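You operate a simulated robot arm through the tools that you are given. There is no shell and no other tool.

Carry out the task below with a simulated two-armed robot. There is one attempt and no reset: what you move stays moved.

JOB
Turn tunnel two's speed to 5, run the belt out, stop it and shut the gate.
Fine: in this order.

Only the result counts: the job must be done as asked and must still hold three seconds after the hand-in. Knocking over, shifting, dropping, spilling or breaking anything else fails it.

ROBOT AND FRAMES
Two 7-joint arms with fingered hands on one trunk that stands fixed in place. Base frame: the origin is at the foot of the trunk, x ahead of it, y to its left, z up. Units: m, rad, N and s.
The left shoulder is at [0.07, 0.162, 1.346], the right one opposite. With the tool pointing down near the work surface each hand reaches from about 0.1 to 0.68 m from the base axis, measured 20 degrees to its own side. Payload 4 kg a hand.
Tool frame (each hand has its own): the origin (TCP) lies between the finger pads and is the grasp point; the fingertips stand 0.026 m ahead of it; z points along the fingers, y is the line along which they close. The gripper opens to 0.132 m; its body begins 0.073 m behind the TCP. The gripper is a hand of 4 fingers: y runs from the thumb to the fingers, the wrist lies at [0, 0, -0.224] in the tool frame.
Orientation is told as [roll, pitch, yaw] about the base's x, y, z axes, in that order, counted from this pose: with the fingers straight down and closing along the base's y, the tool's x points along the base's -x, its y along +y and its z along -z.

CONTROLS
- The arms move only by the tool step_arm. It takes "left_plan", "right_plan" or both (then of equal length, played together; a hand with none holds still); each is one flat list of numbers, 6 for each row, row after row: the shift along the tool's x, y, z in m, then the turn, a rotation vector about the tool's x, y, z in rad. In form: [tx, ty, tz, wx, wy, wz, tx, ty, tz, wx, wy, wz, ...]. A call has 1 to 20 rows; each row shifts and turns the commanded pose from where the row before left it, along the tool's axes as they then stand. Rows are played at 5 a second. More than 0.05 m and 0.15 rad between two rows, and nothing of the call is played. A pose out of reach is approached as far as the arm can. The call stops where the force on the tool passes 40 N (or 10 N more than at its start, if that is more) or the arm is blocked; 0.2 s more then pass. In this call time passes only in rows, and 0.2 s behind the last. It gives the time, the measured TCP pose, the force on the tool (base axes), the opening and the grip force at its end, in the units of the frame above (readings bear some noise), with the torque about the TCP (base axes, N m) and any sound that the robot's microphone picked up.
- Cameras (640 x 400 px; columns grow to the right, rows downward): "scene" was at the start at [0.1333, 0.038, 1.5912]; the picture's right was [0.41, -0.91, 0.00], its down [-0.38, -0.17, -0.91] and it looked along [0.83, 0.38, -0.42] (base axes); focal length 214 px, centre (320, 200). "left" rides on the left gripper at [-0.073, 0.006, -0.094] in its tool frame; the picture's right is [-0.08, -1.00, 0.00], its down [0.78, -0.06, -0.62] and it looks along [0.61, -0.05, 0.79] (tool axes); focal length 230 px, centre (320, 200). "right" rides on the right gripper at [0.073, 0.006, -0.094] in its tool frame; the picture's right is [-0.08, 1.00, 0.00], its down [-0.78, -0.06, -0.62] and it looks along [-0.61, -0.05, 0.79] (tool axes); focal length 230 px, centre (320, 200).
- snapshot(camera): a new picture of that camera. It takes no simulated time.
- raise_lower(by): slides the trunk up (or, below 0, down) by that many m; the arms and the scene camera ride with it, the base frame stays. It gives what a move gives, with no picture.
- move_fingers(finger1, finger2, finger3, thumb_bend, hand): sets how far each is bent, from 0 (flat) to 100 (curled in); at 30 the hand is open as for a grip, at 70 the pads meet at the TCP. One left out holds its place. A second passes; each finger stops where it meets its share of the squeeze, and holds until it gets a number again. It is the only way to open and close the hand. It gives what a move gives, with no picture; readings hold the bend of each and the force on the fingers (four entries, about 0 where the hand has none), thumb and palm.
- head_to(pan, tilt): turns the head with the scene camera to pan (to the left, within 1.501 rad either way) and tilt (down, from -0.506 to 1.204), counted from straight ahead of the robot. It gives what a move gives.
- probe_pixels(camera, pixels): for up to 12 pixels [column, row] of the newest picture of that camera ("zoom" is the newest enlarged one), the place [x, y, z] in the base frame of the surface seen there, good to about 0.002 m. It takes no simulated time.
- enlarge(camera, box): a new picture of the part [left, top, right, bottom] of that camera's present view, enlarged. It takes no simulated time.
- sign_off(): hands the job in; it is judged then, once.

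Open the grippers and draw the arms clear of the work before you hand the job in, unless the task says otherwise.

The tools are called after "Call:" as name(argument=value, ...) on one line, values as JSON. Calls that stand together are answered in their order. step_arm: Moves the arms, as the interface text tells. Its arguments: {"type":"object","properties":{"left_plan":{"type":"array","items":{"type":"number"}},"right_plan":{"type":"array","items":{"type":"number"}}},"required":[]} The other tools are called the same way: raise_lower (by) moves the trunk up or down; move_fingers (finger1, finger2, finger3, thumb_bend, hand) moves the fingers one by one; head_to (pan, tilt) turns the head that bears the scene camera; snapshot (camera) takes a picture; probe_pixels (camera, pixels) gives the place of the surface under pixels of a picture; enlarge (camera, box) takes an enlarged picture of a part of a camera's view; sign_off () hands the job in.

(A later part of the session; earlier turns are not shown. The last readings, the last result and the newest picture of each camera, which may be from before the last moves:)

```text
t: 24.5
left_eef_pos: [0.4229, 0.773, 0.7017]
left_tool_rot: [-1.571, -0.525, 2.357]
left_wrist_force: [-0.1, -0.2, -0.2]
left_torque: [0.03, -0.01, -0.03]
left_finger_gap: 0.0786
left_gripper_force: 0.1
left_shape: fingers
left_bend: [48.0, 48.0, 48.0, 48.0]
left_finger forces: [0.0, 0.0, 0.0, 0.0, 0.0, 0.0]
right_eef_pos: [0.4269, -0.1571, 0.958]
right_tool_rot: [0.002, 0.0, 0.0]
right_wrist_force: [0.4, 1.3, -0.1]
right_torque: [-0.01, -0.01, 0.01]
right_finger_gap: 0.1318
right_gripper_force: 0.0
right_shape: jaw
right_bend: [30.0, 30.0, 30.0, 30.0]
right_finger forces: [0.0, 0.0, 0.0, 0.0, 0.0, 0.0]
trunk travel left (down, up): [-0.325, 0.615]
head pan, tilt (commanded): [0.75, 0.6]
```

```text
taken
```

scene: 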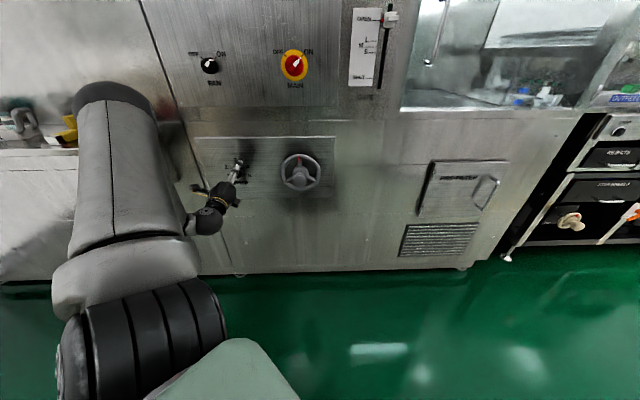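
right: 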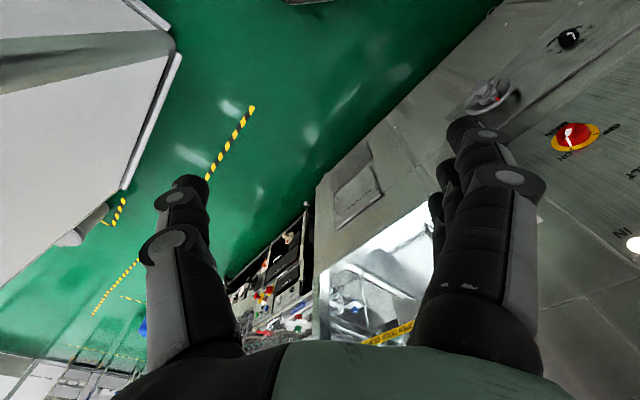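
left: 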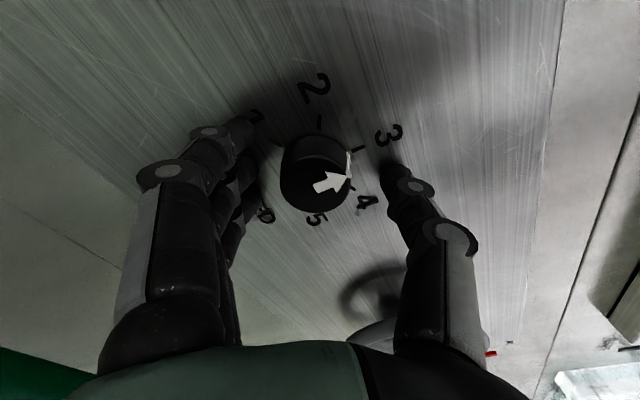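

No contact yet (gap 0.079). I close further to bend 62 to grip the knob.

Call:
move_fingers(hand="left", finger1=63, finger2=63, finger3=63, thumb_bend=63)

Call:
snapshot(camera="left")

```text
t: 25.5
left_eef_pos: [0.4219, 0.7722, 0.7005]
left_tool_rot: [-1.571, -0.523, 2.357]
left_wrist_force: [-0.6, 0.3, -0.5]
left_torque: [0.01, 0.03, 0.03]
left_finger_gap: 0.0353
left_gripper_force: 3.7
left_shape: fingers
left_bend: [63.0, 57.0, 63.0, 61.0]
left_finger forces: [0.1, 4.4, 0.0, 0.0, 3.4, 0.1]
right_eef_pos: [0.4264, -0.1573, 0.9561]
right_tool_rot: [0.001, 0.0, 0.0]
right_wrist_force: [-0.9, 1.1, -1.1]
right_torque: [0.0, 0.02, 0.0]
right_finger_gap: 0.1318
right_gripper_force: 0.0
right_shape: jaw
right_bend: [30.0, 30.0, 30.0, 30.0]
right_finger forces: [0.1, 0.0, 0.0, 0.0, 0.0, 0.0]
trunk travel left (down, up): [-0.325, 0.615]
head pan, tilt (commanded): [0.75, 0.6]
```

```text
taken
```

left: 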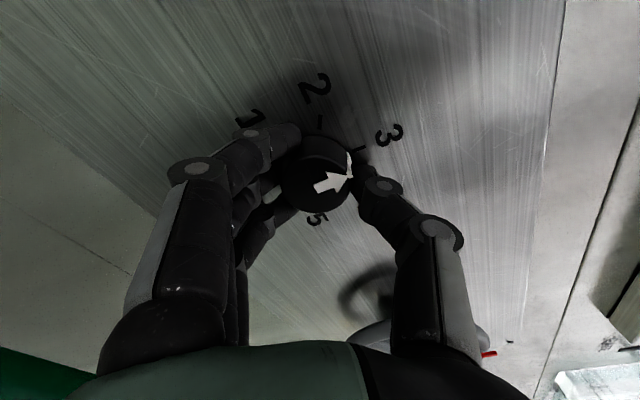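

Finger 2 and the thumb touch the knob (≈4 N). I command bend 72 so that all of the fingers wrap and squeeze.

Call:
move_fingers(hand="left", finger1=75, finger2=75, finger3=75, thumb_bend=75)

Call:
snapshot(camera="left")

```text
t: 26.5
left_eef_pos: [0.4228, 0.7729, 0.7019]
left_tool_rot: [-1.57, -0.523, 2.356]
left_wrist_force: [3.9, 4.5, 0.0]
left_torque: [-0.02, 0.02, 0.11]
left_finger_gap: 0.0308
left_gripper_force: 20.5
left_shape: fingers
left_bend: [67.0, 58.0, 71.0, 65.0]
left_finger forces: [7.6, 7.4, 6.6, 0.0, 18.7, 0.0]
right_eef_pos: [0.4268, -0.1557, 0.9569]
right_tool_rot: [0.002, -0.001, 0.0]
right_wrist_force: [0.8, -0.2, -0.3]
right_torque: [0.03, 0.03, -0.01]
right_finger_gap: 0.1319
right_gripper_force: 0.1
right_shape: jaw
right_bend: [30.0, 30.0, 30.0, 30.0]
right_finger forces: [0.1, 0.0, 0.1, 0.0, 0.0, 0.0]
trunk travel left (down, up): [-0.325, 0.615]
head pan, tilt (commanded): [0.75, 0.6]
```

```text
taken
```

left: 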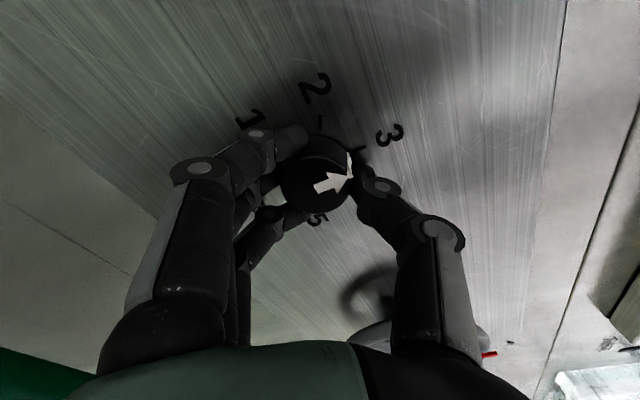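

All fingers squeeze (20 N). I turn clockwise 30° and look at whether the knob follows.

Call:
step_arm(left_plan=[0, 0, 0, 0, 0, 0.1309, 0, 0, 0, 0, 0, 0.1309, 0, 0, 0, 0, 0, 0.1309, 0, 0, 0, 0, 0, 0.1309])

Call:
snapshot(camera="left")

```text
t: 27.5
left_eef_pos: [0.4232, 0.7726, 0.7008]
left_tool_rot: [-1.566, -1.049, 2.351]
left_wrist_force: [4.3, 1.8, -4.5]
left_torque: [-0.11, 0.06, -0.03]
left_finger_gap: 0.0306
left_gripper_force: 22.1
left_shape: fingers
left_bend: [67.0, 58.0, 71.0, 65.0]
left_finger forces: [7.5, 7.6, 11.0, 0.0, 18.8, 0.0]
right_eef_pos: [0.428, -0.1574, 0.9563]
right_tool_rot: [0.001, 0.0, -0.001]
right_wrist_force: [-1.4, 0.0, 0.2]
right_torque: [-0.04, 0.0, 0.02]
right_finger_gap: 0.1317
right_gripper_force: 0.1
right_shape: jaw
right_bend: [30.0, 30.0, 30.0, 30.0]
right_finger forces: [0.0, 0.0, 0.0, 0.0, 0.1, 0.0]
trunk travel left (down, up): [-0.325, 0.615]
head pan, tilt (commanded): [0.75, 0.6]
```

```text
taken
```

left: 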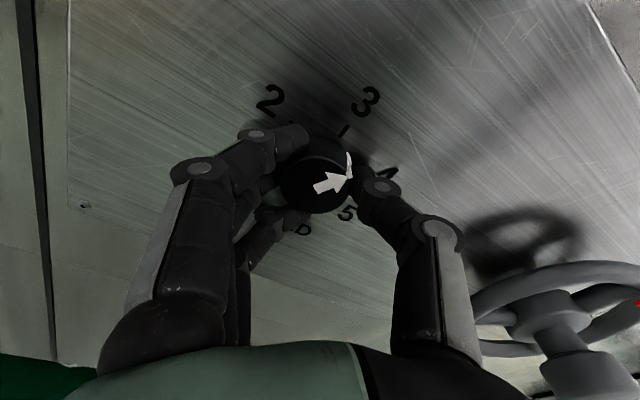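

The arrow keeps its place in the hand's view, so the knob follows. I continue with the remaining turn in parts, first 60° more.

Call:
step_arm(left_plan=[0, 0, 0, 0, 0, 0.1309, 0, 0, 0, 0, 0, 0.1309, 0, 0, 0, 0, 0, 0.1309, 0, 0, 0, 0, 0, 0.1309, 0, 0, 0, 0, 0, 0.1309, 0, 0, 0, 0, 0, 0.1309, 0, 0, 0, 0, 0, 0.1309, 0, 0, 0, 0, 0, 0.1309])

Call:
snapshot(camera="left")

```text
t: 29.3
left_eef_pos: [0.4219, 0.7737, 0.6993]
left_tool_rot: [1.563, -1.045, -0.775]
left_wrist_force: [-3.7, 1.6, -18.6]
left_torque: [-0.31, 0.25, 0.05]
left_finger_gap: 0.0301
left_gripper_force: 27.6
left_shape: fingers
left_bend: [68.0, 59.0, 72.0, 65.0]
left_finger forces: [6.5, 7.8, 17.6, 0.0, 22.4, 0.0]
right_eef_pos: [0.4269, -0.1557, 0.9561]
right_tool_rot: [-0.003, -0.001, 0.002]
right_wrist_force: [0.5, -0.6, -0.3]
right_torque: [0.03, 0.02, 0.02]
right_finger_gap: 0.132
right_gripper_force: 0.0
right_shape: jaw
right_bend: [30.0, 30.0, 30.0, 30.0]
right_finger forces: [0.0, 0.0, 0.0, 0.0, 0.0, 0.0]
trunk travel left (down, up): [-0.325, 0.615]
head pan, tilt (commanded): [0.75, 0.6]
```

```text
taken
```

left: 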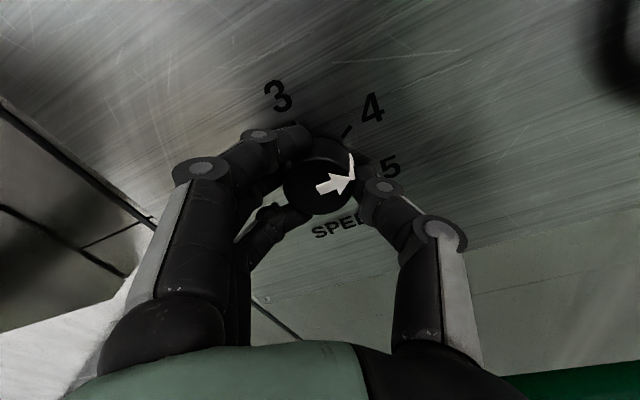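

The knob is at about +90°, with a side force of 18.6 N downward on the tool from slight eccentricity. I relieve this by 2 mm and turn the last 30°.

Call:
step_arm(left_plan=[0.0017, -0.001, 0, 0, 0, 0.1309, 0, 0, 0, 0, 0, 0.1309, 0, 0, 0, 0, 0, 0.1309, 0, 0, 0, 0, 0, 0.1309])

Call:
snapshot(camera="left")

```text
t: 30.3
left_eef_pos: [0.4201, 0.7744, 0.6992]
left_tool_rot: [1.57, -0.522, -0.782]
left_wrist_force: [-7.1, 10.6, -9.8]
left_torque: [-0.18, 0.11, 0.24]
left_finger_gap: 0.0303
left_gripper_force: 26.3
left_shape: fingers
left_bend: [68.0, 59.0, 72.0, 65.0]
left_finger forces: [7.2, 7.6, 18.0, 0.0, 20.4, 0.0]
right_eef_pos: [0.4279, -0.1542, 0.9569]
right_tool_rot: [-0.001, 0.0, 0.0]
right_wrist_force: [-1.1, 0.5, -1.3]
right_torque: [-0.04, 0.0, 0.01]
right_finger_gap: 0.1317
right_gripper_force: 0.0
right_shape: jaw
right_bend: [30.0, 30.0, 30.0, 30.0]
right_finger forces: [0.1, 0.1, 0.0, 0.0, 0.0, 0.0]
trunk travel left (down, up): [-0.325, 0.615]
head pan, tilt (commanded): [0.75, 0.6]
```

```text
taken
```

left: 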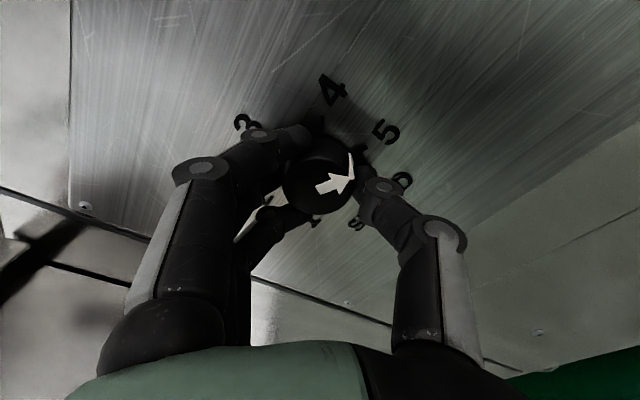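

The pointer is now at 5. I open the hand and look at the knob from further back.

Call:
move_fingers(hand="left", finger1=42, finger2=42, finger3=42, thumb_bend=42)

Call:
step_arm(left_plan=[0, 0, -0.025, 0, 0, 0, 0, 0, -0.025, 0, 0, 0])

Call:
snapshot(camera="left")

Call:
enlarge(camera="left", box=[260, 60, 400, 160])

```text
t: 31.3
left_eef_pos: [0.4225, 0.7721, 0.7004]
left_tool_rot: [1.571, -0.523, -0.788]
left_wrist_force: [-0.2, -0.4, 0.1]
left_torque: [0.03, 0.01, 0.0]
left_finger_gap: 0.0967
left_gripper_force: 0.1
left_shape: fingers
left_bend: [42.0, 42.0, 42.0, 42.0]
left_finger forces: [0.1, 0.0, 0.0, 0.0, 0.0, 0.0]
right_eef_pos: [0.4262, -0.1573, 0.9567]
right_tool_rot: [0.002, 0.001, -0.001]
right_wrist_force: [-0.2, -1.2, -0.1]
right_torque: [0.0, 0.01, -0.02]
right_finger_gap: 0.1319
right_gripper_force: 0.0
right_shape: jaw
right_bend: [30.0, 30.0, 30.0, 30.0]
right_finger forces: [0.0, 0.0, 0.0, 0.1, 0.0, 0.0]
trunk travel left (down, up): [-0.325, 0.615]
head pan, tilt (commanded): [0.75, 0.6]
```

```text
t: 31.9
left_eef_pos: [0.3868, 0.7374, 0.7008]
left_tool_rot: [1.571, -0.524, -0.788]
left_wrist_force: [-0.6, -0.2, -0.1]
left_torque: [-0.02, -0.01, 0.0]
left_finger_gap: 0.0964
left_gripper_force: 0.0
left_shape: fingers
left_bend: [42.0, 42.0, 42.0, 42.0]
left_finger forces: [0.0, 0.1, 0.0, 0.1, 0.1, 0.0]
right_eef_pos: [0.4266, -0.1565, 0.9576]
right_tool_rot: [0.0, -0.001, 0.0]
right_wrist_force: [0.1, -1.5, 0.5]
right_torque: [0.03, 0.02, 0.01]
right_finger_gap: 0.1319
right_gripper_force: 0.1
right_shape: jaw
right_bend: [30.0, 30.0, 30.0, 30.0]
right_finger forces: [0.0, 0.0, 0.0, 0.0, 0.1, 0.0]
trunk travel left (down, up): [-0.325, 0.615]
head pan, tilt (commanded): [0.75, 0.6]
```

```text
taken
```

left: 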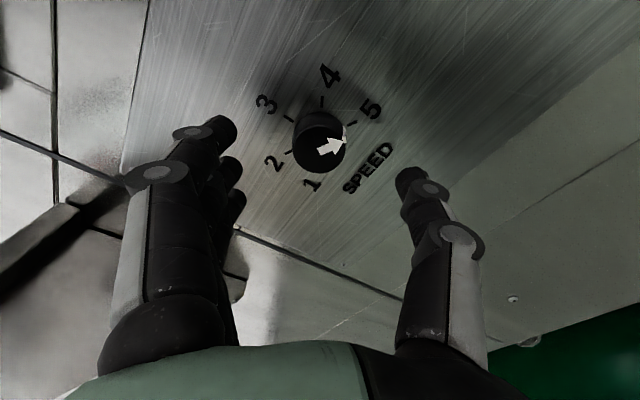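

```text
4.00 times, centred on (330, 110) of left
```

zoom: 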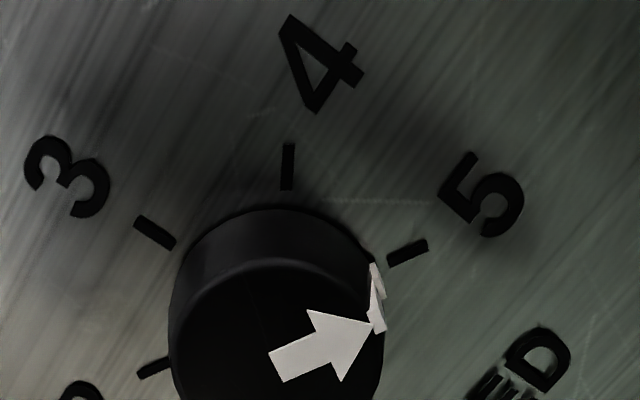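

The pointer's stripe at (376,300) in the zoom seems to be close to the 5 tick at (408,252). I probe arrow tail/tip and ticks to get the exact angle.

Call:
probe_pixels(camera="zoom", pixels=[[275, 366], [368, 322], [378, 325], [375, 270], [390, 259], [425, 245], [288, 185], [288, 150], [172, 243], [138, 222], [310, 345], [250, 370]])

```text
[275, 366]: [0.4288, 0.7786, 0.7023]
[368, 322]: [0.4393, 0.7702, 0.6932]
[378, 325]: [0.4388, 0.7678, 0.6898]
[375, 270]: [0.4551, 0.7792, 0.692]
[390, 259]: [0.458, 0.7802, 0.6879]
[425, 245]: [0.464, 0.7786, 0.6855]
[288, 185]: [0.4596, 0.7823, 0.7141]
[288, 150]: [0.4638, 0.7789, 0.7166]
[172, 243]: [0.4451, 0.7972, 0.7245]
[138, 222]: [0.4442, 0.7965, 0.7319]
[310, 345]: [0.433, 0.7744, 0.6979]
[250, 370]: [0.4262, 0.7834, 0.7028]
```

The stripe and arrow lie at about 120° — on 5. I now withdraw the left hand and turn it back to neutral.

Call:
step_arm(left_plan=[0, 0, -0.02, 0, 0, -0.1309, 0, 0, -0.02, 0, 0, -0.1309, 0, 0, -0.01, 0, 0, -0.1309, 0, 0, -0.01, 0, 0, -0.1309, 0, 0, 0, 0, 0, -0.1309, 0, 0, 0, 0, 0, -0.1309, 0, 0, 0, 0, 0, -0.1309, 0, 0, 0, 0, 0, -0.1309])

Call:
snapshot(camera="scene")

Call:
enlarge(camera="scene", box=[200, 145, 280, 195])

```text
t: 33.7
left_eef_pos: [0.3452, 0.6945, 0.6994]
left_tool_rot: [-1.394, -1.57, 2.177]
left_wrist_force: [-0.4, 0.5, -0.1]
left_torque: [0.0, -0.02, 0.02]
left_finger_gap: 0.0965
left_gripper_force: 0.0
left_shape: fingers
left_bend: [42.0, 42.0, 42.0, 42.0]
left_finger forces: [0.0, 0.0, 0.0, 0.1, 0.0, 0.0]
right_eef_pos: [0.4271, -0.1572, 0.9565]
right_tool_rot: [0.0, -0.001, 0.001]
right_wrist_force: [-1.1, 0.4, -0.5]
right_torque: [-0.03, 0.0, -0.04]
right_finger_gap: 0.1318
right_gripper_force: 0.1
right_shape: jaw
right_bend: [30.0, 30.0, 30.0, 30.0]
right_finger forces: [0.0, 0.0, 0.1, 0.0, 0.0, 0.0]
trunk travel left (down, up): [-0.325, 0.615]
head pan, tilt (commanded): [0.75, 0.6]
```

```text
taken
```

scene: 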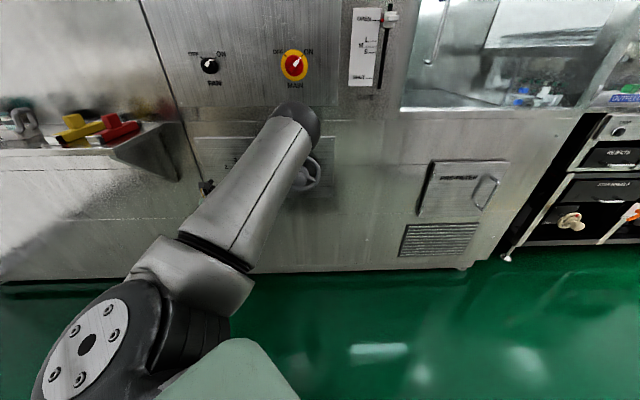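

```text
8.00 times, centred on (240, 170) of scene
```

zoom: 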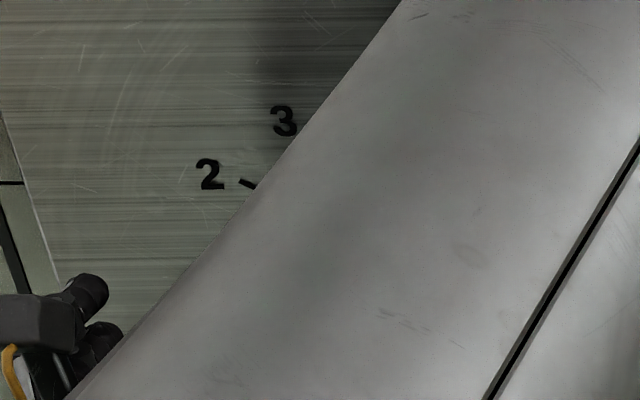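

The elbow swung to another place at (295,115). I probe it for clearance to the panel.

Call:
probe_pixels(camera="scene", pixels=[[295, 115], [312, 125], [270, 150], [240, 200], [205, 190]])

Call:
snapshot(camera="left")

```text
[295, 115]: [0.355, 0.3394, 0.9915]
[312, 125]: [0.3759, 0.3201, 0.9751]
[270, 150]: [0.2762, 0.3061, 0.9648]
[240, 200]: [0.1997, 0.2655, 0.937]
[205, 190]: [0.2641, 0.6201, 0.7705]
```

```text
taken
```

left: 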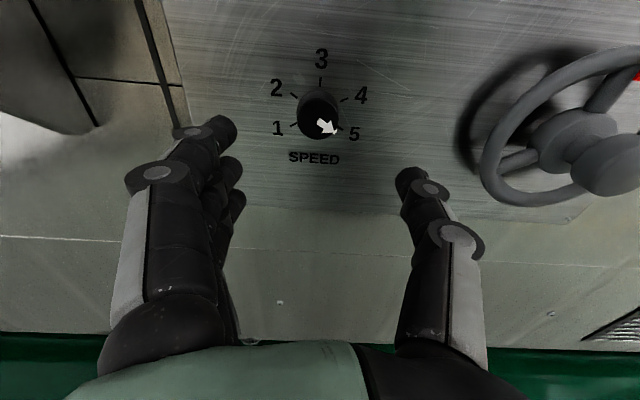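

The arrow clearly points at 5. Now I raise the trunk back 0.5 m, with the fingertips at d≈0.76 clear of the FAN and HEAT knobs (d≥0.827).

Call:
raise_lower(by=0.5)

Call:
snapshot(camera="left")

Call:
snapshot(camera="scene")

```text
refused: 0.5 is not a number from -0.4 to 0.4
```

```text
taken
```

left: 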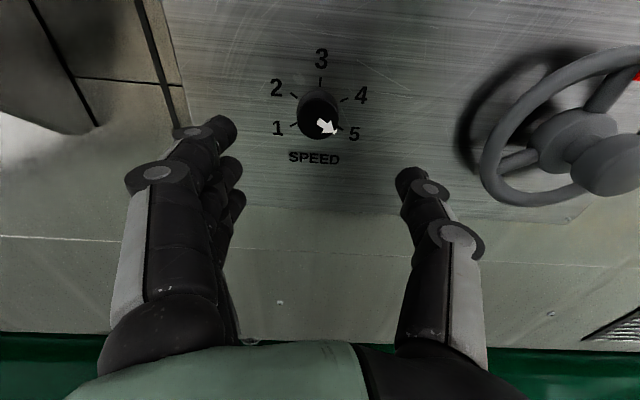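

```text
taken
```

scene: 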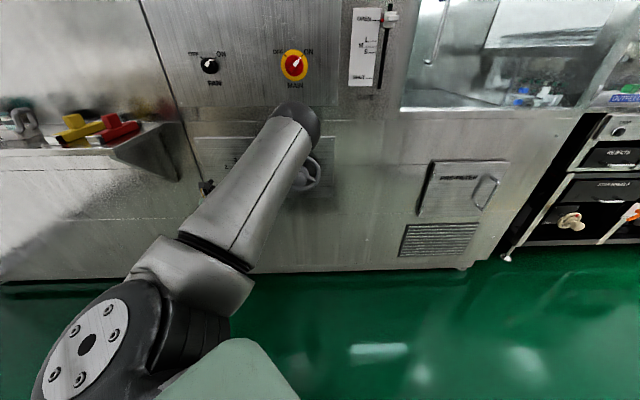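

The limit is 0.4 m a call, so I raise by 0.4 m.

Call:
raise_lower(by=0.4)

Call:
snapshot(camera="left")

Call:
snapshot(camera="scene")

```text
t: 37.5
left_eef_pos: [0.3446, 0.6953, 1.1012]
left_tool_rot: [0.727, -1.57, 0.058]
left_wrist_force: [0.4, -0.6, -0.3]
left_torque: [0.03, -0.01, -0.01]
left_finger_gap: 0.0964
left_gripper_force: 0.1
left_shape: fingers
left_bend: [42.0, 42.0, 42.0, 42.0]
left_finger forces: [0.1, 0.0, 0.1, 0.1, 0.0, 0.0]
right_eef_pos: [0.428, -0.1566, 1.3565]
right_tool_rot: [0.002, -0.001, 0.0]
right_wrist_force: [0.7, -0.8, -0.5]
right_torque: [0.01, -0.01, -0.02]
right_finger_gap: 0.1317
right_gripper_force: 0.1
right_shape: jaw
right_bend: [30.0, 30.0, 30.0, 30.0]
right_finger forces: [0.0, 0.0, 0.1, 0.0, 0.0, 0.0]
trunk travel left (down, up): [-0.725, 0.215]
head pan, tilt (commanded): [0.75, 0.6]
```

```text
taken
```

left: 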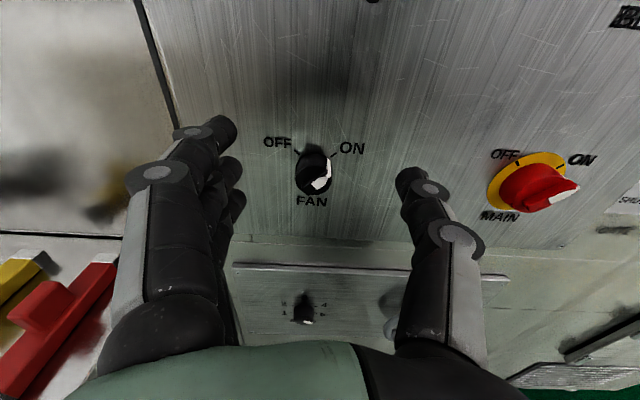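

```text
taken
```

scene: 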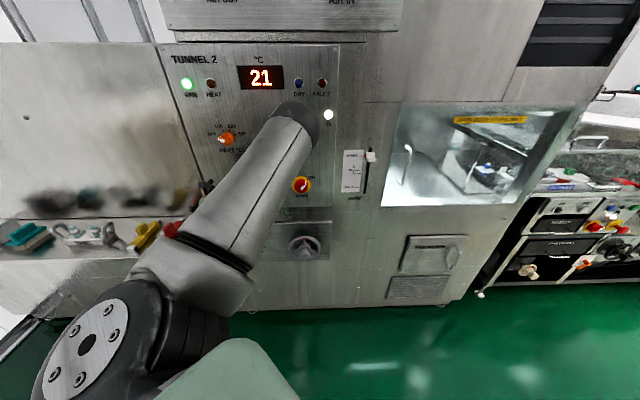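

The left hand is at s≈0.248, z≈1.10. I move it right and up to the front of the BELT knob (s≈0.005, z≈1.245), at the same distance from the panel.

Call:
step_arm(left_plan=[-0.024, -0.0405, 0, 0, 0, 0, -0.024, -0.0405, 0, 0, 0, 0, -0.024, -0.0405, 0, 0, 0, 0, -0.024, -0.0405, 0, 0, 0, 0, -0.024, -0.0405, 0, 0, 0, 0, -0.024, -0.0405, 0, 0, 0, 0])

Call:
snapshot(camera="left")

Call:
snapshot(camera="scene")

```text
t: 38.9
left_eef_pos: [0.4788, 0.5287, 1.2209]
left_tool_rot: [3.016, -1.561, -2.235]
left_wrist_force: [-0.5, -0.1, -0.5]
left_torque: [-0.02, 0.01, 0.0]
left_finger_gap: 0.0969
left_gripper_force: 0.0
left_shape: fingers
left_bend: [42.0, 42.0, 42.0, 42.0]
left_finger forces: [0.1, 0.0, 0.0, 0.0, 0.0, 0.0]
left hand out of reach, approached as far as the arm can: row 4, 5, 6
right_eef_pos: [0.4283, -0.1613, 1.356]
right_tool_rot: [0.005, 0.001, -0.002]
right_wrist_force: [0.1, -0.4, -0.9]
right_torque: [0.0, 0.01, -0.02]
right_finger_gap: 0.1318
right_gripper_force: 0.1
right_shape: jaw
right_bend: [30.0, 30.0, 30.0, 30.0]
right_finger forces: [0.1, 0.1, 0.1, 0.1, 0.1, 0.1]
trunk travel left (down, up): [-0.725, 0.215]
head pan, tilt (commanded): [0.75, 0.6]
```

```text
taken
```

left: 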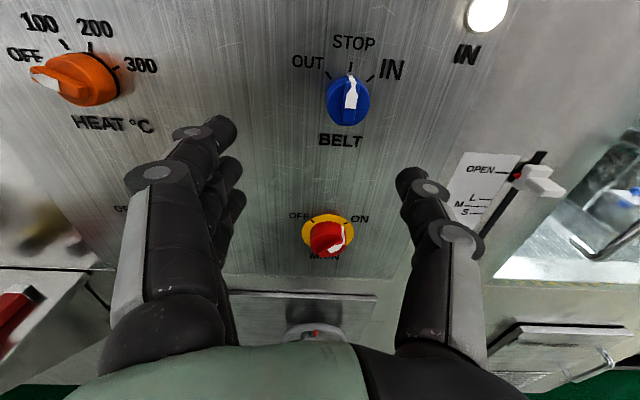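

```text
taken
```

scene: 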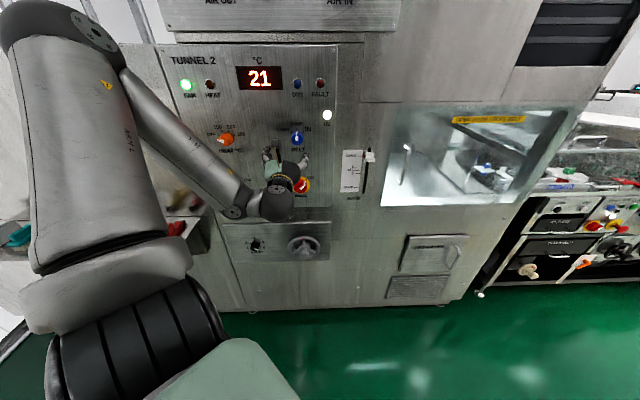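

The BELT knob is at (349,98) in the left picture. I enlarge and probe it with its ticks.

Call:
enlarge(camera="left", box=[280, 20, 420, 150])

Call:
probe_pixels(camera="left", pixels=[[350, 90], [348, 112], [332, 74], [351, 68], [371, 76], [335, 98], [366, 100], [349, 125], [300, 110], [320, 230], [340, 240], [349, 76]])

```text
3.08 times, centred on (350, 85) of left
```

zoom: 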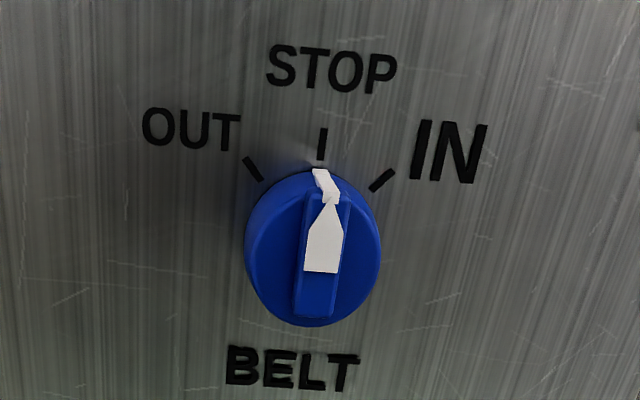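

```text
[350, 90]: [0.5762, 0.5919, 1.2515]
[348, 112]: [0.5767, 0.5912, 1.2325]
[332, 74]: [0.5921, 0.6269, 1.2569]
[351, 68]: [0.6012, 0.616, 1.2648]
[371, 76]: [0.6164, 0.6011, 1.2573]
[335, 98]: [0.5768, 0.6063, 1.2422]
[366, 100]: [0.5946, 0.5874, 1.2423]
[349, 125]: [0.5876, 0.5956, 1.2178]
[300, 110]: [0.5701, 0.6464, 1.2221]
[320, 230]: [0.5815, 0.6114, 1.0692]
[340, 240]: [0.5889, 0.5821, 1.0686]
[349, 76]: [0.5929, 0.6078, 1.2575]
```

The BELT knob: centre s≈0.008, z≈1.241, panel d≈0.861, bar front d≈0.826; OUT is about 48° counterclockwise of STOP. I look into the window for a baseline of what lies on the belt before running it.

Call:
enlarge(camera="scene", box=[370, 95, 590, 215])

Call:
enlarge(camera="scene", box=[380, 130, 460, 210])

```text
2.91 times, centred on (480, 155) of scene
```

zoom: 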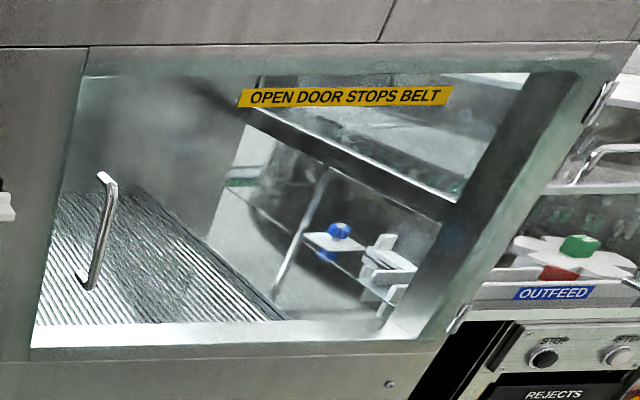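

```text
5.00 times, centred on (420, 170) of scene
```

zoom: 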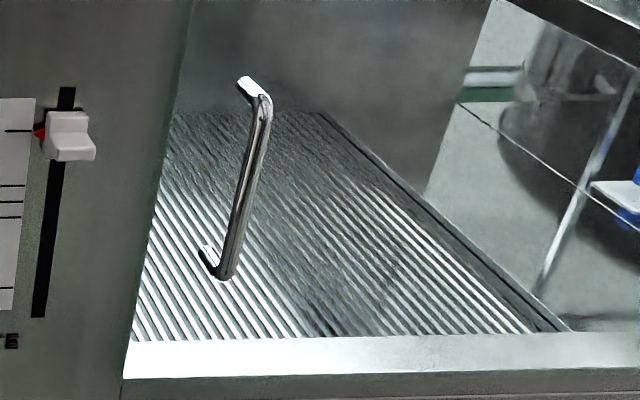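

The window shows only the empty belt with the door shut. I centre the left hand on the BELT knob's axis and advance a bit.

Call:
step_arm(left_plan=[0, 0, 0.02, 0, 0, 0, -0.01, -0.013, 0.02, 0, 0, 0, -0.01, -0.013, 0, 0, 0, 0])

Call:
snapshot(camera="left")

```text
t: 39.7
left_eef_pos: [0.4841, 0.5428, 1.2092]
left_tool_rot: [-3.089, -1.566, -2.41]
left_wrist_force: [0.0, 0.3, -0.2]
left_torque: [0.01, 0.0, -0.03]
left_finger_gap: 0.0967
left_gripper_force: 0.1
left_shape: fingers
left_bend: [42.0, 42.0, 42.0, 42.0]
left_finger forces: [0.0, 0.0, 0.0, 0.1, 0.1, 0.0]
left hand out of reach, approached as far as the arm can: row 1, 2, 3
right_eef_pos: [0.425, -0.1581, 1.3574]
right_tool_rot: [0.002, -0.001, 0.0]
right_wrist_force: [-0.6, -0.5, 0.0]
right_torque: [0.01, -0.01, 0.02]
right_finger_gap: 0.132
right_gripper_force: 0.1
right_shape: jaw
right_bend: [30.0, 30.0, 30.0, 30.0]
right_finger forces: [0.0, 0.1, 0.1, 0.1, 0.0, 0.0]
trunk travel left (down, up): [-0.725, 0.215]
head pan, tilt (commanded): [0.75, 0.6]
```

```text
taken
```

left: 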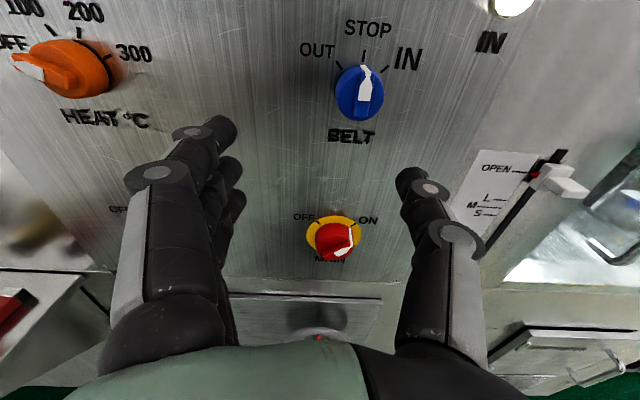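

The arm is again short of folding room; the TCP is at d≈0.726, s≈0.041, z≈1.209. Reaching further out should help, so I move forward 0.04 with the correction right and up.

Call:
step_arm(left_plan=[0, 0, 0.04, 0, 0, 0, -0.016, -0.0165, 0.01, 0, 0, 0, -0.016, -0.0165, 0, 0, 0, 0])

Call:
snapshot(camera="scene")

```text
t: 40.5
left_eef_pos: [0.4921, 0.5611, 1.2004]
left_tool_rot: [3.082, -1.566, -2.295]
left_wrist_force: [0.5, -0.7, 0.0]
left_torque: [0.02, -0.02, 0.0]
left_finger_gap: 0.0969
left_gripper_force: 0.1
left_shape: fingers
left_bend: [42.0, 42.0, 42.0, 42.0]
left_finger forces: [0.0, 0.0, 0.1, 0.1, 0.1, 0.0]
left hand out of reach, approached as far as the arm can: row 1, 2, 3
right_eef_pos: [0.4269, -0.1589, 1.3563]
right_tool_rot: [0.005, 0.001, 0.001]
right_wrist_force: [-0.3, -0.4, -0.8]
right_torque: [-0.01, 0.0, -0.02]
right_finger_gap: 0.1318
right_gripper_force: 0.1
right_shape: jaw
right_bend: [30.0, 30.0, 30.0, 30.0]
right_finger forces: [0.0, 0.0, 0.0, 0.0, 0.0, 0.0]
trunk travel left (down, up): [-0.725, 0.215]
head pan, tilt (commanded): [0.75, 0.6]
```

```text
taken
```

scene: 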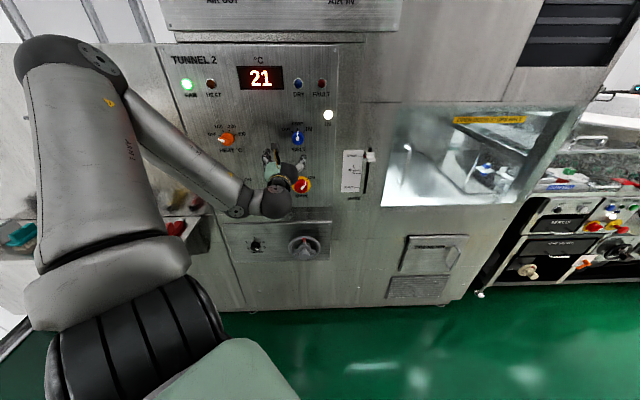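

The arm is at a joint limit in this posture. I raise the trunk 0.2 m so that the target lies below the shoulder as it did at the SPEED knob, then try again.

Call:
raise_lower(by=0.2)

Call:
step_arm(left_plan=[0.04, 0, 0, 0, 0, 0, 0.04, 0, 0, 0, 0, 0, 0.04, -0.01, 0, 0, 0, 0, 0.04, -0.01, 0, 0, 0, 0])

Call:
snapshot(camera="scene")

Call:
snapshot(camera="left")

```text
t: 42.7
left_eef_pos: [0.495, 0.5621, 1.3985]
left_tool_rot: [-3.08, -1.567, -2.417]
left_wrist_force: [0.6, -0.2, -0.1]
left_torque: [-0.02, 0.0, -0.02]
left_finger_gap: 0.0965
left_gripper_force: 0.0
left_shape: fingers
left_bend: [42.0, 42.0, 42.0, 42.0]
left_finger forces: [0.1, 0.0, 0.0, 0.0, 0.1, 0.0]
right_eef_pos: [0.4275, -0.1567, 1.5576]
right_tool_rot: [0.001, 0.0, -0.001]
right_wrist_force: [-0.8, 0.6, 0.3]
right_torque: [0.01, 0.0, -0.02]
right_finger_gap: 0.1319
right_gripper_force: 0.2
right_shape: jaw
right_bend: [30.0, 30.0, 30.0, 30.0]
right_finger forces: [0.0, 0.0, 0.0, 0.1, 0.0, 0.1]
trunk travel left (down, up): [-0.925, 0.015]
head pan, tilt (commanded): [0.75, 0.6]
```

```text
t: 43.7
left_eef_pos: [0.5087, 0.548, 1.2377]
left_tool_rot: [-3.106, -1.564, -2.398]
left_wrist_force: [0.1, -0.7, 0.4]
left_torque: [0.0, 0.0, 0.02]
left_finger_gap: 0.0971
left_gripper_force: 0.1
left_shape: fingers
left_bend: [42.0, 42.0, 42.0, 42.0]
left_finger forces: [0.0, 0.0, 0.1, 0.0, 0.0, 0.1]
right_eef_pos: [0.4301, -0.1574, 1.5557]
right_tool_rot: [0.002, 0.002, 0.002]
right_wrist_force: [0.7, 0.5, 0.1]
right_torque: [0.01, 0.02, 0.02]
right_finger_gap: 0.1318
right_gripper_force: 0.1
right_shape: jaw
right_bend: [30.0, 30.0, 30.0, 30.0]
right_finger forces: [0.0, 0.0, 0.0, 0.0, 0.0, 0.0]
trunk travel left (down, up): [-0.925, 0.015]
head pan, tilt (commanded): [0.75, 0.6]
```

```text
taken
```

scene: 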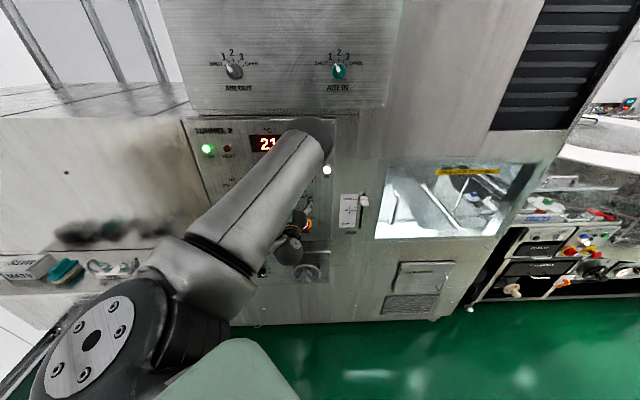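

```text
taken
```

left: 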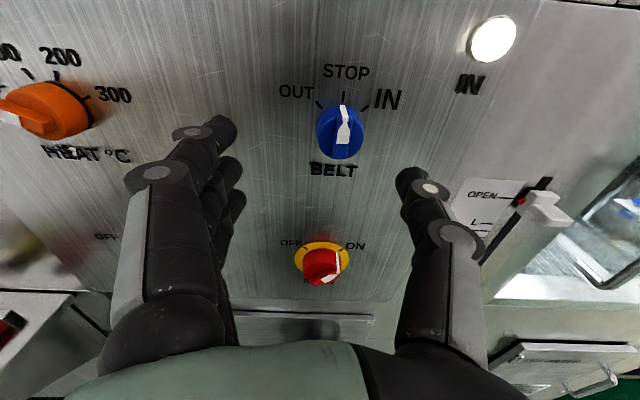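

Now the pose is reached (d≈0.747, s≈0.028, z≈1.238). I centre on the knob (right 0.019, up 0.003) and check.

Call:
step_arm(left_plan=[-0.0033, -0.019, 0.015, 0, 0, 0, 0, 0, 0.015, 0, 0, 0])

Call:
snapshot(camera="left")

Call:
probe_pixels(camera="left", pixels=[[320, 130], [318, 100], [296, 110], [342, 110]])

```text
t: 44.3
left_eef_pos: [0.5107, 0.5616, 1.2488]
left_tool_rot: [-3.072, -1.564, -2.431]
left_wrist_force: [0.1, -0.5, 0.2]
left_torque: [0.01, -0.01, -0.01]
left_finger_gap: 0.0966
left_gripper_force: 0.1
left_shape: fingers
left_bend: [42.0, 42.0, 42.0, 42.0]
left_finger forces: [0.0, 0.1, 0.0, 0.0, 0.1, 0.1]
left hand out of reach, approached as far as the arm can: row 1, 2
right_eef_pos: [0.4263, -0.1559, 1.5565]
right_tool_rot: [0.002, -0.001, 0.0]
right_wrist_force: [-0.6, 0.6, 0.0]
right_torque: [-0.04, 0.05, -0.01]
right_finger_gap: 0.1318
right_gripper_force: 0.1
right_shape: jaw
right_bend: [30.0, 30.0, 30.0, 30.0]
right_finger forces: [0.1, 0.0, 0.0, 0.1, 0.0, 0.1]
trunk travel left (down, up): [-0.925, 0.015]
head pan, tilt (commanded): [0.75, 0.6]
```

```text
taken
```

left: 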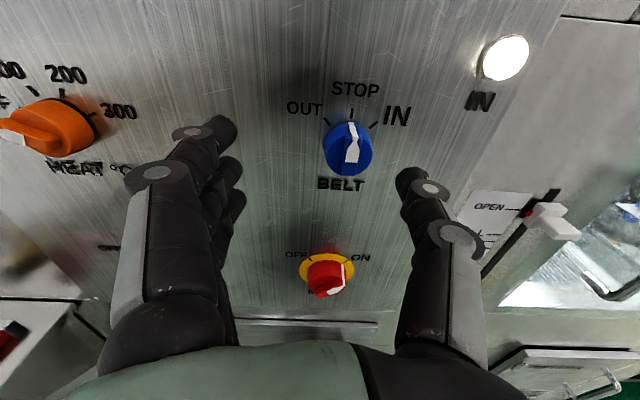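

```text
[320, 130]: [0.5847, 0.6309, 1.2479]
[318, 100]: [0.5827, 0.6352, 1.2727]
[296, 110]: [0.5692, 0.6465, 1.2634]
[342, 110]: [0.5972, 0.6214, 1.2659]
```

The arm is limited again (d≈0.758, s≈0.036). I look at the arm's posture to find which joint limits.

Call:
snapshot(camera="scene")

Call:
probe_pixels(camera="scene", pixels=[[310, 140], [320, 150], [270, 190], [210, 260], [295, 250], [280, 215], [90, 340], [255, 165]])

```text
taken
```

scene: 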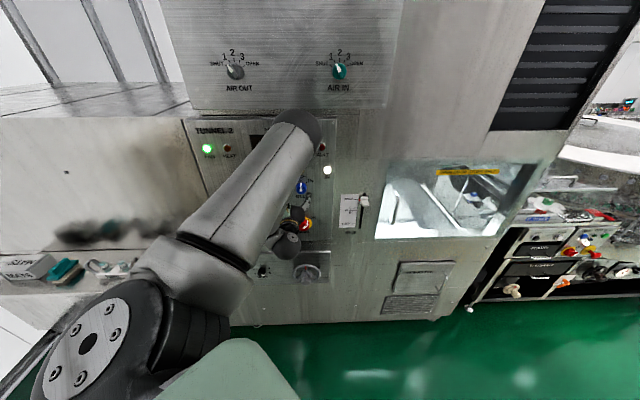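

```text
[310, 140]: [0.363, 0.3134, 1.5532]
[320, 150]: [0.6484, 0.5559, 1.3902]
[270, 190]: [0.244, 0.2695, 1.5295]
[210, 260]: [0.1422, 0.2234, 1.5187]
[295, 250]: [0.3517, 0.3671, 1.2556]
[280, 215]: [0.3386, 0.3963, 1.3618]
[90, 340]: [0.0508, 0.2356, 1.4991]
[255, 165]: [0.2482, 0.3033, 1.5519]
```

The elbow is up and forward (z≈1.52) with the forearm nearly vertical, so the wrist is bent ~90°. With the target above shoulder height the forearm will lie level; so I raise the hand 0.2 m and then lower the trunk.

Call:
step_arm(left_plan=[-0.04, 0, -0.01, 0, 0, 0, -0.04, 0, -0.01, 0, 0, 0, -0.04, 0, 0, 0, 0, 0, -0.04, 0, 0, 0, 0, 0, -0.04, 0, 0, 0, 0, 0])

Call:
snapshot(camera="scene")

```text
t: 45.5
left_eef_pos: [0.4787, 0.5408, 1.4176]
left_tool_rot: [-3.035, -1.558, -2.465]
left_wrist_force: [-0.3, 0.0, 0.4]
left_torque: [0.01, 0.01, -0.01]
left_finger_gap: 0.0967
left_gripper_force: 0.1
left_shape: fingers
left_bend: [42.0, 42.0, 42.0, 42.0]
left_finger forces: [0.0, 0.1, 0.0, 0.0, 0.0, 0.1]
left hand out of reach, approached as far as the arm can: row 4, 5
right_eef_pos: [0.4228, -0.1575, 1.5571]
right_tool_rot: [0.001, -0.003, -0.001]
right_wrist_force: [0.5, 0.3, 0.0]
right_torque: [0.01, -0.03, -0.01]
right_finger_gap: 0.1318
right_gripper_force: 0.0
right_shape: jaw
right_bend: [30.0, 30.0, 30.0, 30.0]
right_finger forces: [0.0, 0.0, 0.0, 0.1, 0.1, 0.0]
trunk travel left (down, up): [-0.925, 0.015]
head pan, tilt (commanded): [0.75, 0.6]
```

```text
taken
```

scene: 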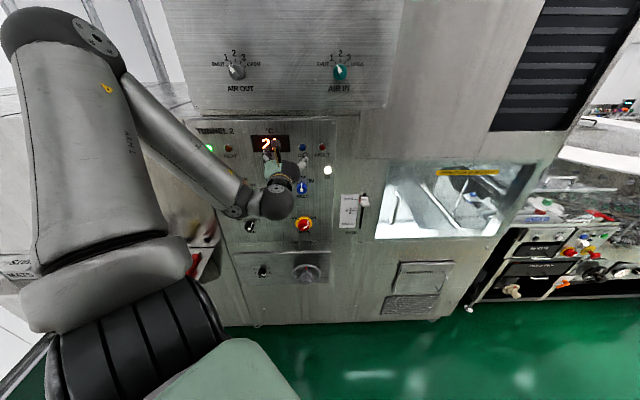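

The elbow moved out to the left again. I try another roll of the hand (−60°), which shifts the wrist's bend to another joint, together with moving right.

Call:
step_arm(left_plan=[0, 0, 0, 0, 0, -0.1309, 0, 0, 0, 0, 0, -0.1309, 0, 0, 0, 0, 0, -0.1309, 0, 0, 0, 0, 0, -0.1309, 0, 0, 0, 0, 0, -0.1309, 0, 0, 0, 0, 0, -0.1309, 0, 0, 0, 0, 0, -0.1309, 0, 0, 0, 0, 0, -0.1309])

Call:
snapshot(camera="scene")

```text
t: 47.3
left_eef_pos: [0.4815, 0.5399, 1.4161]
left_tool_rot: [-1.576, -0.518, 2.358]
left_wrist_force: [-0.9, -0.4, 0.1]
left_torque: [0.0, -0.01, 0.01]
left_finger_gap: 0.097
left_gripper_force: 0.1
left_shape: fingers
left_bend: [42.0, 42.0, 42.0, 42.0]
left_finger forces: [0.0, 0.0, 0.0, 0.0, 0.0, 0.0]
right_eef_pos: [0.4271, -0.1573, 1.5572]
right_tool_rot: [0.002, 0.0, -0.002]
right_wrist_force: [-0.2, -0.1, -0.3]
right_torque: [-0.01, -0.01, 0.05]
right_finger_gap: 0.1319
right_gripper_force: 0.1
right_shape: jaw
right_bend: [30.0, 30.0, 30.0, 30.0]
right_finger forces: [0.0, 0.0, 0.0, 0.0, 0.0, 0.1]
trunk travel left (down, up): [-0.925, 0.015]
head pan, tilt (commanded): [0.75, 0.6]
```

```text
taken
```

scene: 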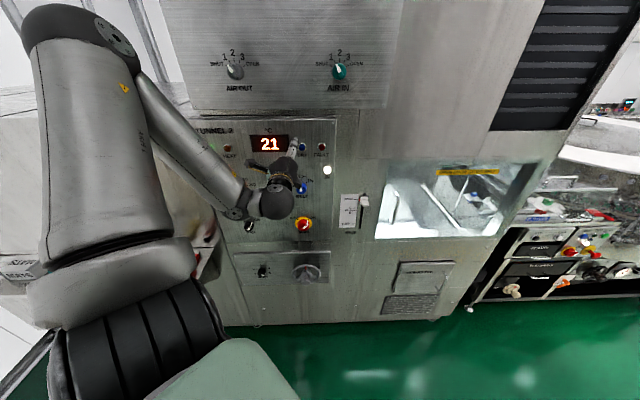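

The −60° roll is reached fully. Now I test moving right by 0.033 at this roll.

Call:
step_arm(left_plan=[0.0143, -0.00825, 0, 0, 0, 0, 0.0143, -0.00825, 0, 0, 0, 0])

```text
t: 47.9
left_eef_pos: [0.4916, 0.517, 1.4087]
left_tool_rot: [-1.577, -0.524, 2.358]
left_wrist_force: [-0.5, 0.8, -0.3]
left_torque: [-0.02, 0.01, 0.02]
left_finger_gap: 0.0965
left_gripper_force: 0.1
left_shape: fingers
left_bend: [42.0, 42.0, 42.0, 42.0]
left_finger forces: [0.0, 0.0, 0.0, 0.1, 0.1, 0.0]
left hand out of reach, approached as far as the arm can: row 1, 2
right_eef_pos: [0.4296, -0.159, 1.5551]
right_tool_rot: [0.004, -0.001, 0.0]
right_wrist_force: [0.0, -0.7, -0.4]
right_torque: [0.0, 0.02, 0.02]
right_finger_gap: 0.1319
right_gripper_force: 0.2
right_shape: jaw
right_bend: [30.0, 30.0, 30.0, 30.0]
right_finger forces: [0.1, 0.1, 0.0, 0.0, 0.0, 0.0]
trunk travel left (down, up): [-0.925, 0.015]
head pan, tilt (commanded): [0.75, 0.6]
```

That roll also meets a limit (d≈0.713, s≈0.018). I lower the trunk 0.4 m instead, so that the knob will be above shoulder height, and then raise the hand.

Call:
raise_lower(by=-0.4)

Call:
step_arm(left_plan=[-0.02, -0.0346, 0, 0, 0, 0, -0.02, -0.0346, 0, 0, 0, 0, -0.02, -0.0346, 0, 0, 0, 0, -0.02, -0.0346, 0, 0, 0, 0])

Call:
snapshot(camera="scene")

```text
t: 51.7
left_eef_pos: [0.4904, 0.5195, 1.0094]
left_tool_rot: [-1.579, -0.524, 2.356]
left_wrist_force: [0.5, 0.8, -0.2]
left_torque: [0.02, 0.0, -0.02]
left_finger_gap: 0.0966
left_gripper_force: 0.0
left_shape: fingers
left_bend: [42.0, 42.0, 42.0, 42.0]
left_finger forces: [0.0, 0.1, 0.1, 0.1, 0.0, 0.1]
right_eef_pos: [0.4268, -0.1568, 1.157]
right_tool_rot: [0.001, -0.001, 0.001]
right_wrist_force: [0.1, 0.5, -0.8]
right_torque: [0.01, 0.06, -0.01]
right_finger_gap: 0.1319
right_gripper_force: 0.0
right_shape: jaw
right_bend: [30.0, 30.0, 30.0, 30.0]
right_finger forces: [0.0, 0.0, 0.0, 0.0, 0.0, 0.0]
trunk travel left (down, up): [-0.525, 0.415]
head pan, tilt (commanded): [0.75, 0.6]
```

```text
t: 52.7
left_eef_pos: [0.4664, 0.5296, 1.0633]
left_tool_rot: [-1.591, -0.522, 2.367]
left_wrist_force: [-1.0, 0.1, 0.2]
left_torque: [0.02, -0.01, -0.04]
left_finger_gap: 0.0966
left_gripper_force: 0.0
left_shape: fingers
left_bend: [42.0, 42.0, 42.0, 42.0]
left_finger forces: [0.0, 0.0, 0.0, 0.1, 0.1, 0.1]
left hand out of reach, approached as far as the arm can: row 1, 2, 3, 4
right_eef_pos: [0.4251, -0.1568, 1.1571]
right_tool_rot: [0.001, -0.003, 0.0]
right_wrist_force: [-0.6, 0.0, -0.5]
right_torque: [0.0, -0.05, 0.03]
right_finger_gap: 0.1317
right_gripper_force: 0.1
right_shape: jaw
right_bend: [30.0, 30.0, 30.0, 30.0]
right_finger forces: [0.0, 0.0, 0.0, 0.0, 0.0, 0.0]
trunk travel left (down, up): [-0.525, 0.415]
head pan, tilt (commanded): [0.75, 0.6]
```

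```text
taken
```

scene: 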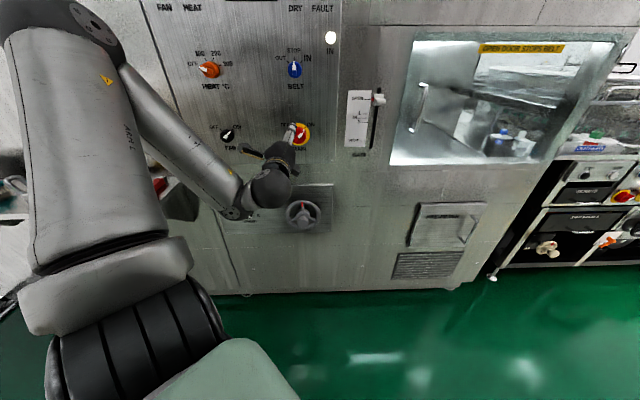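

Still limited in the elbow-left posture. I probe the elbow, forearm and wrist to work out the actual bend angle.

Call:
probe_pixels(camera="scene", pixels=[[60, 40], [90, 25], [130, 90], [180, 150], [230, 205], [270, 190], [283, 155], [100, 180], [20, 180], [110, 260]])

Call:
snapshot(camera="right")

```text
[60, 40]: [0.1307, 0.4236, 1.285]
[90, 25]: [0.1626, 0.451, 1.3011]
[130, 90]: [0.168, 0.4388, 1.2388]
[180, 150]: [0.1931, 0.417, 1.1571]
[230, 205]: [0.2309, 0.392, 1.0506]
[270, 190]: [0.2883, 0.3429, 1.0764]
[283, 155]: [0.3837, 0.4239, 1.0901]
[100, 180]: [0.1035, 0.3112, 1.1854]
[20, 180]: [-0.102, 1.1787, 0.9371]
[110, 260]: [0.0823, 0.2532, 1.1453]
```

```text
taken
```

right: 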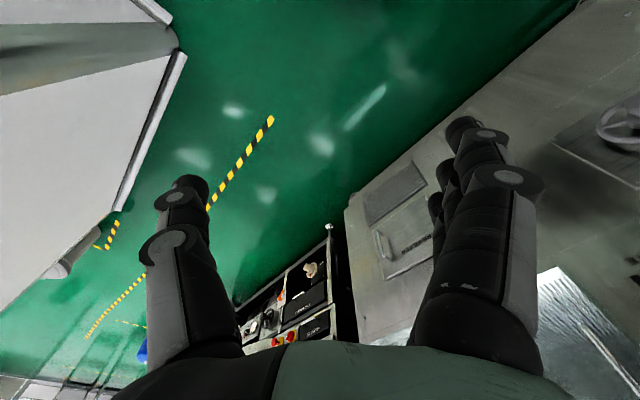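

The forearm-to-hand bend is ~78° because the wrist sits too near the shoulder (0.32 m). I raise the trunk 0.1 m, turn the hand back to neutral, go left to free space between the knobs' heights (z≈1.16) and then reach forward to unfold the arm.

Call:
raise_lower(by=0.1)

Call:
step_arm(left_plan=[0, 0, 0, 0, 0, 0.1309, 0, 0, 0, 0, 0, 0.1309, 0, 0, 0, 0, 0, 0.1309, 0, 0, 0, 0, 0, 0.1309, 0, 0, 0, 0, 0, 0.1309, 0, 0, 0, 0, 0, 0.1309, 0, 0, 0, 0, 0, 0.1309, 0, 0, 0, 0, 0, 0.1309, 0, 0.04, 0, 0, 0, 0, 0, 0.04, 0, 0, 0, 0, 0, 0.04, 0, 0, 0, 0])

Call:
snapshot(camera="left")

Call:
snapshot(camera="scene")

```text
t: 54.0
left_eef_pos: [0.4682, 0.5276, 1.1642]
left_tool_rot: [-1.593, -0.523, 2.368]
left_wrist_force: [-0.2, -0.5, 0.8]
left_torque: [0.02, 0.01, 0.0]
left_finger_gap: 0.0969
left_gripper_force: 0.0
left_shape: fingers
left_bend: [42.0, 42.0, 42.0, 42.0]
left_finger forces: [0.0, 0.1, 0.0, 0.0, 0.0, 0.0]
right_eef_pos: [0.4267, -0.1567, 1.2577]
right_tool_rot: [0.001, 0.001, 0.001]
right_wrist_force: [0.6, 0.7, 1.0]
right_torque: [0.0, 0.02, 0.03]
right_finger_gap: 0.132
right_gripper_force: 0.1
right_shape: jaw
right_bend: [30.0, 30.0, 30.0, 30.0]
right_finger forces: [0.2, 0.0, 0.0, 0.0, 0.1, 0.1]
trunk travel left (down, up): [-0.625, 0.315]
head pan, tilt (commanded): [0.75, 0.6]
```

```text
t: 56.4
left_eef_pos: [0.3935, 0.614, 1.1359]
left_tool_rot: [-2.617, -1.554, -2.881]
left_wrist_force: [-1.4, 0.5, -0.6]
left_torque: [-0.02, -0.01, -0.06]
left_finger_gap: 0.0967
left_gripper_force: 0.0
left_shape: fingers
left_bend: [42.0, 42.0, 42.0, 42.0]
left_finger forces: [0.1, 0.1, 0.1, 0.0, 0.0, 0.1]
left hand out of reach, approached as far as the arm can: row 5, 6, 7, 8, 9, 11
right_eef_pos: [0.4212, -0.154, 1.2592]
right_tool_rot: [-0.003, -0.005, 0.001]
right_wrist_force: [-1.0, 1.1, 0.8]
right_torque: [-0.09, -0.06, 0.01]
right_finger_gap: 0.1319
right_gripper_force: 0.0
right_shape: jaw
right_bend: [30.0, 30.0, 30.0, 30.0]
right_finger forces: [0.0, 0.0, 0.0, 0.0, 0.0, 0.0]
trunk travel left (down, up): [-0.625, 0.315]
head pan, tilt (commanded): [0.75, 0.6]
```

```text
taken
```

left: 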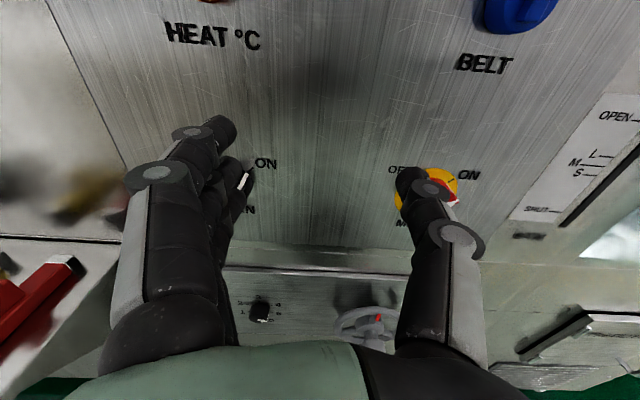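

```text
taken
```

scene: 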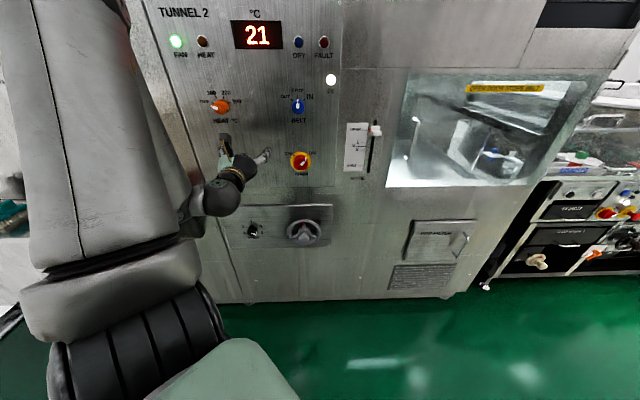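

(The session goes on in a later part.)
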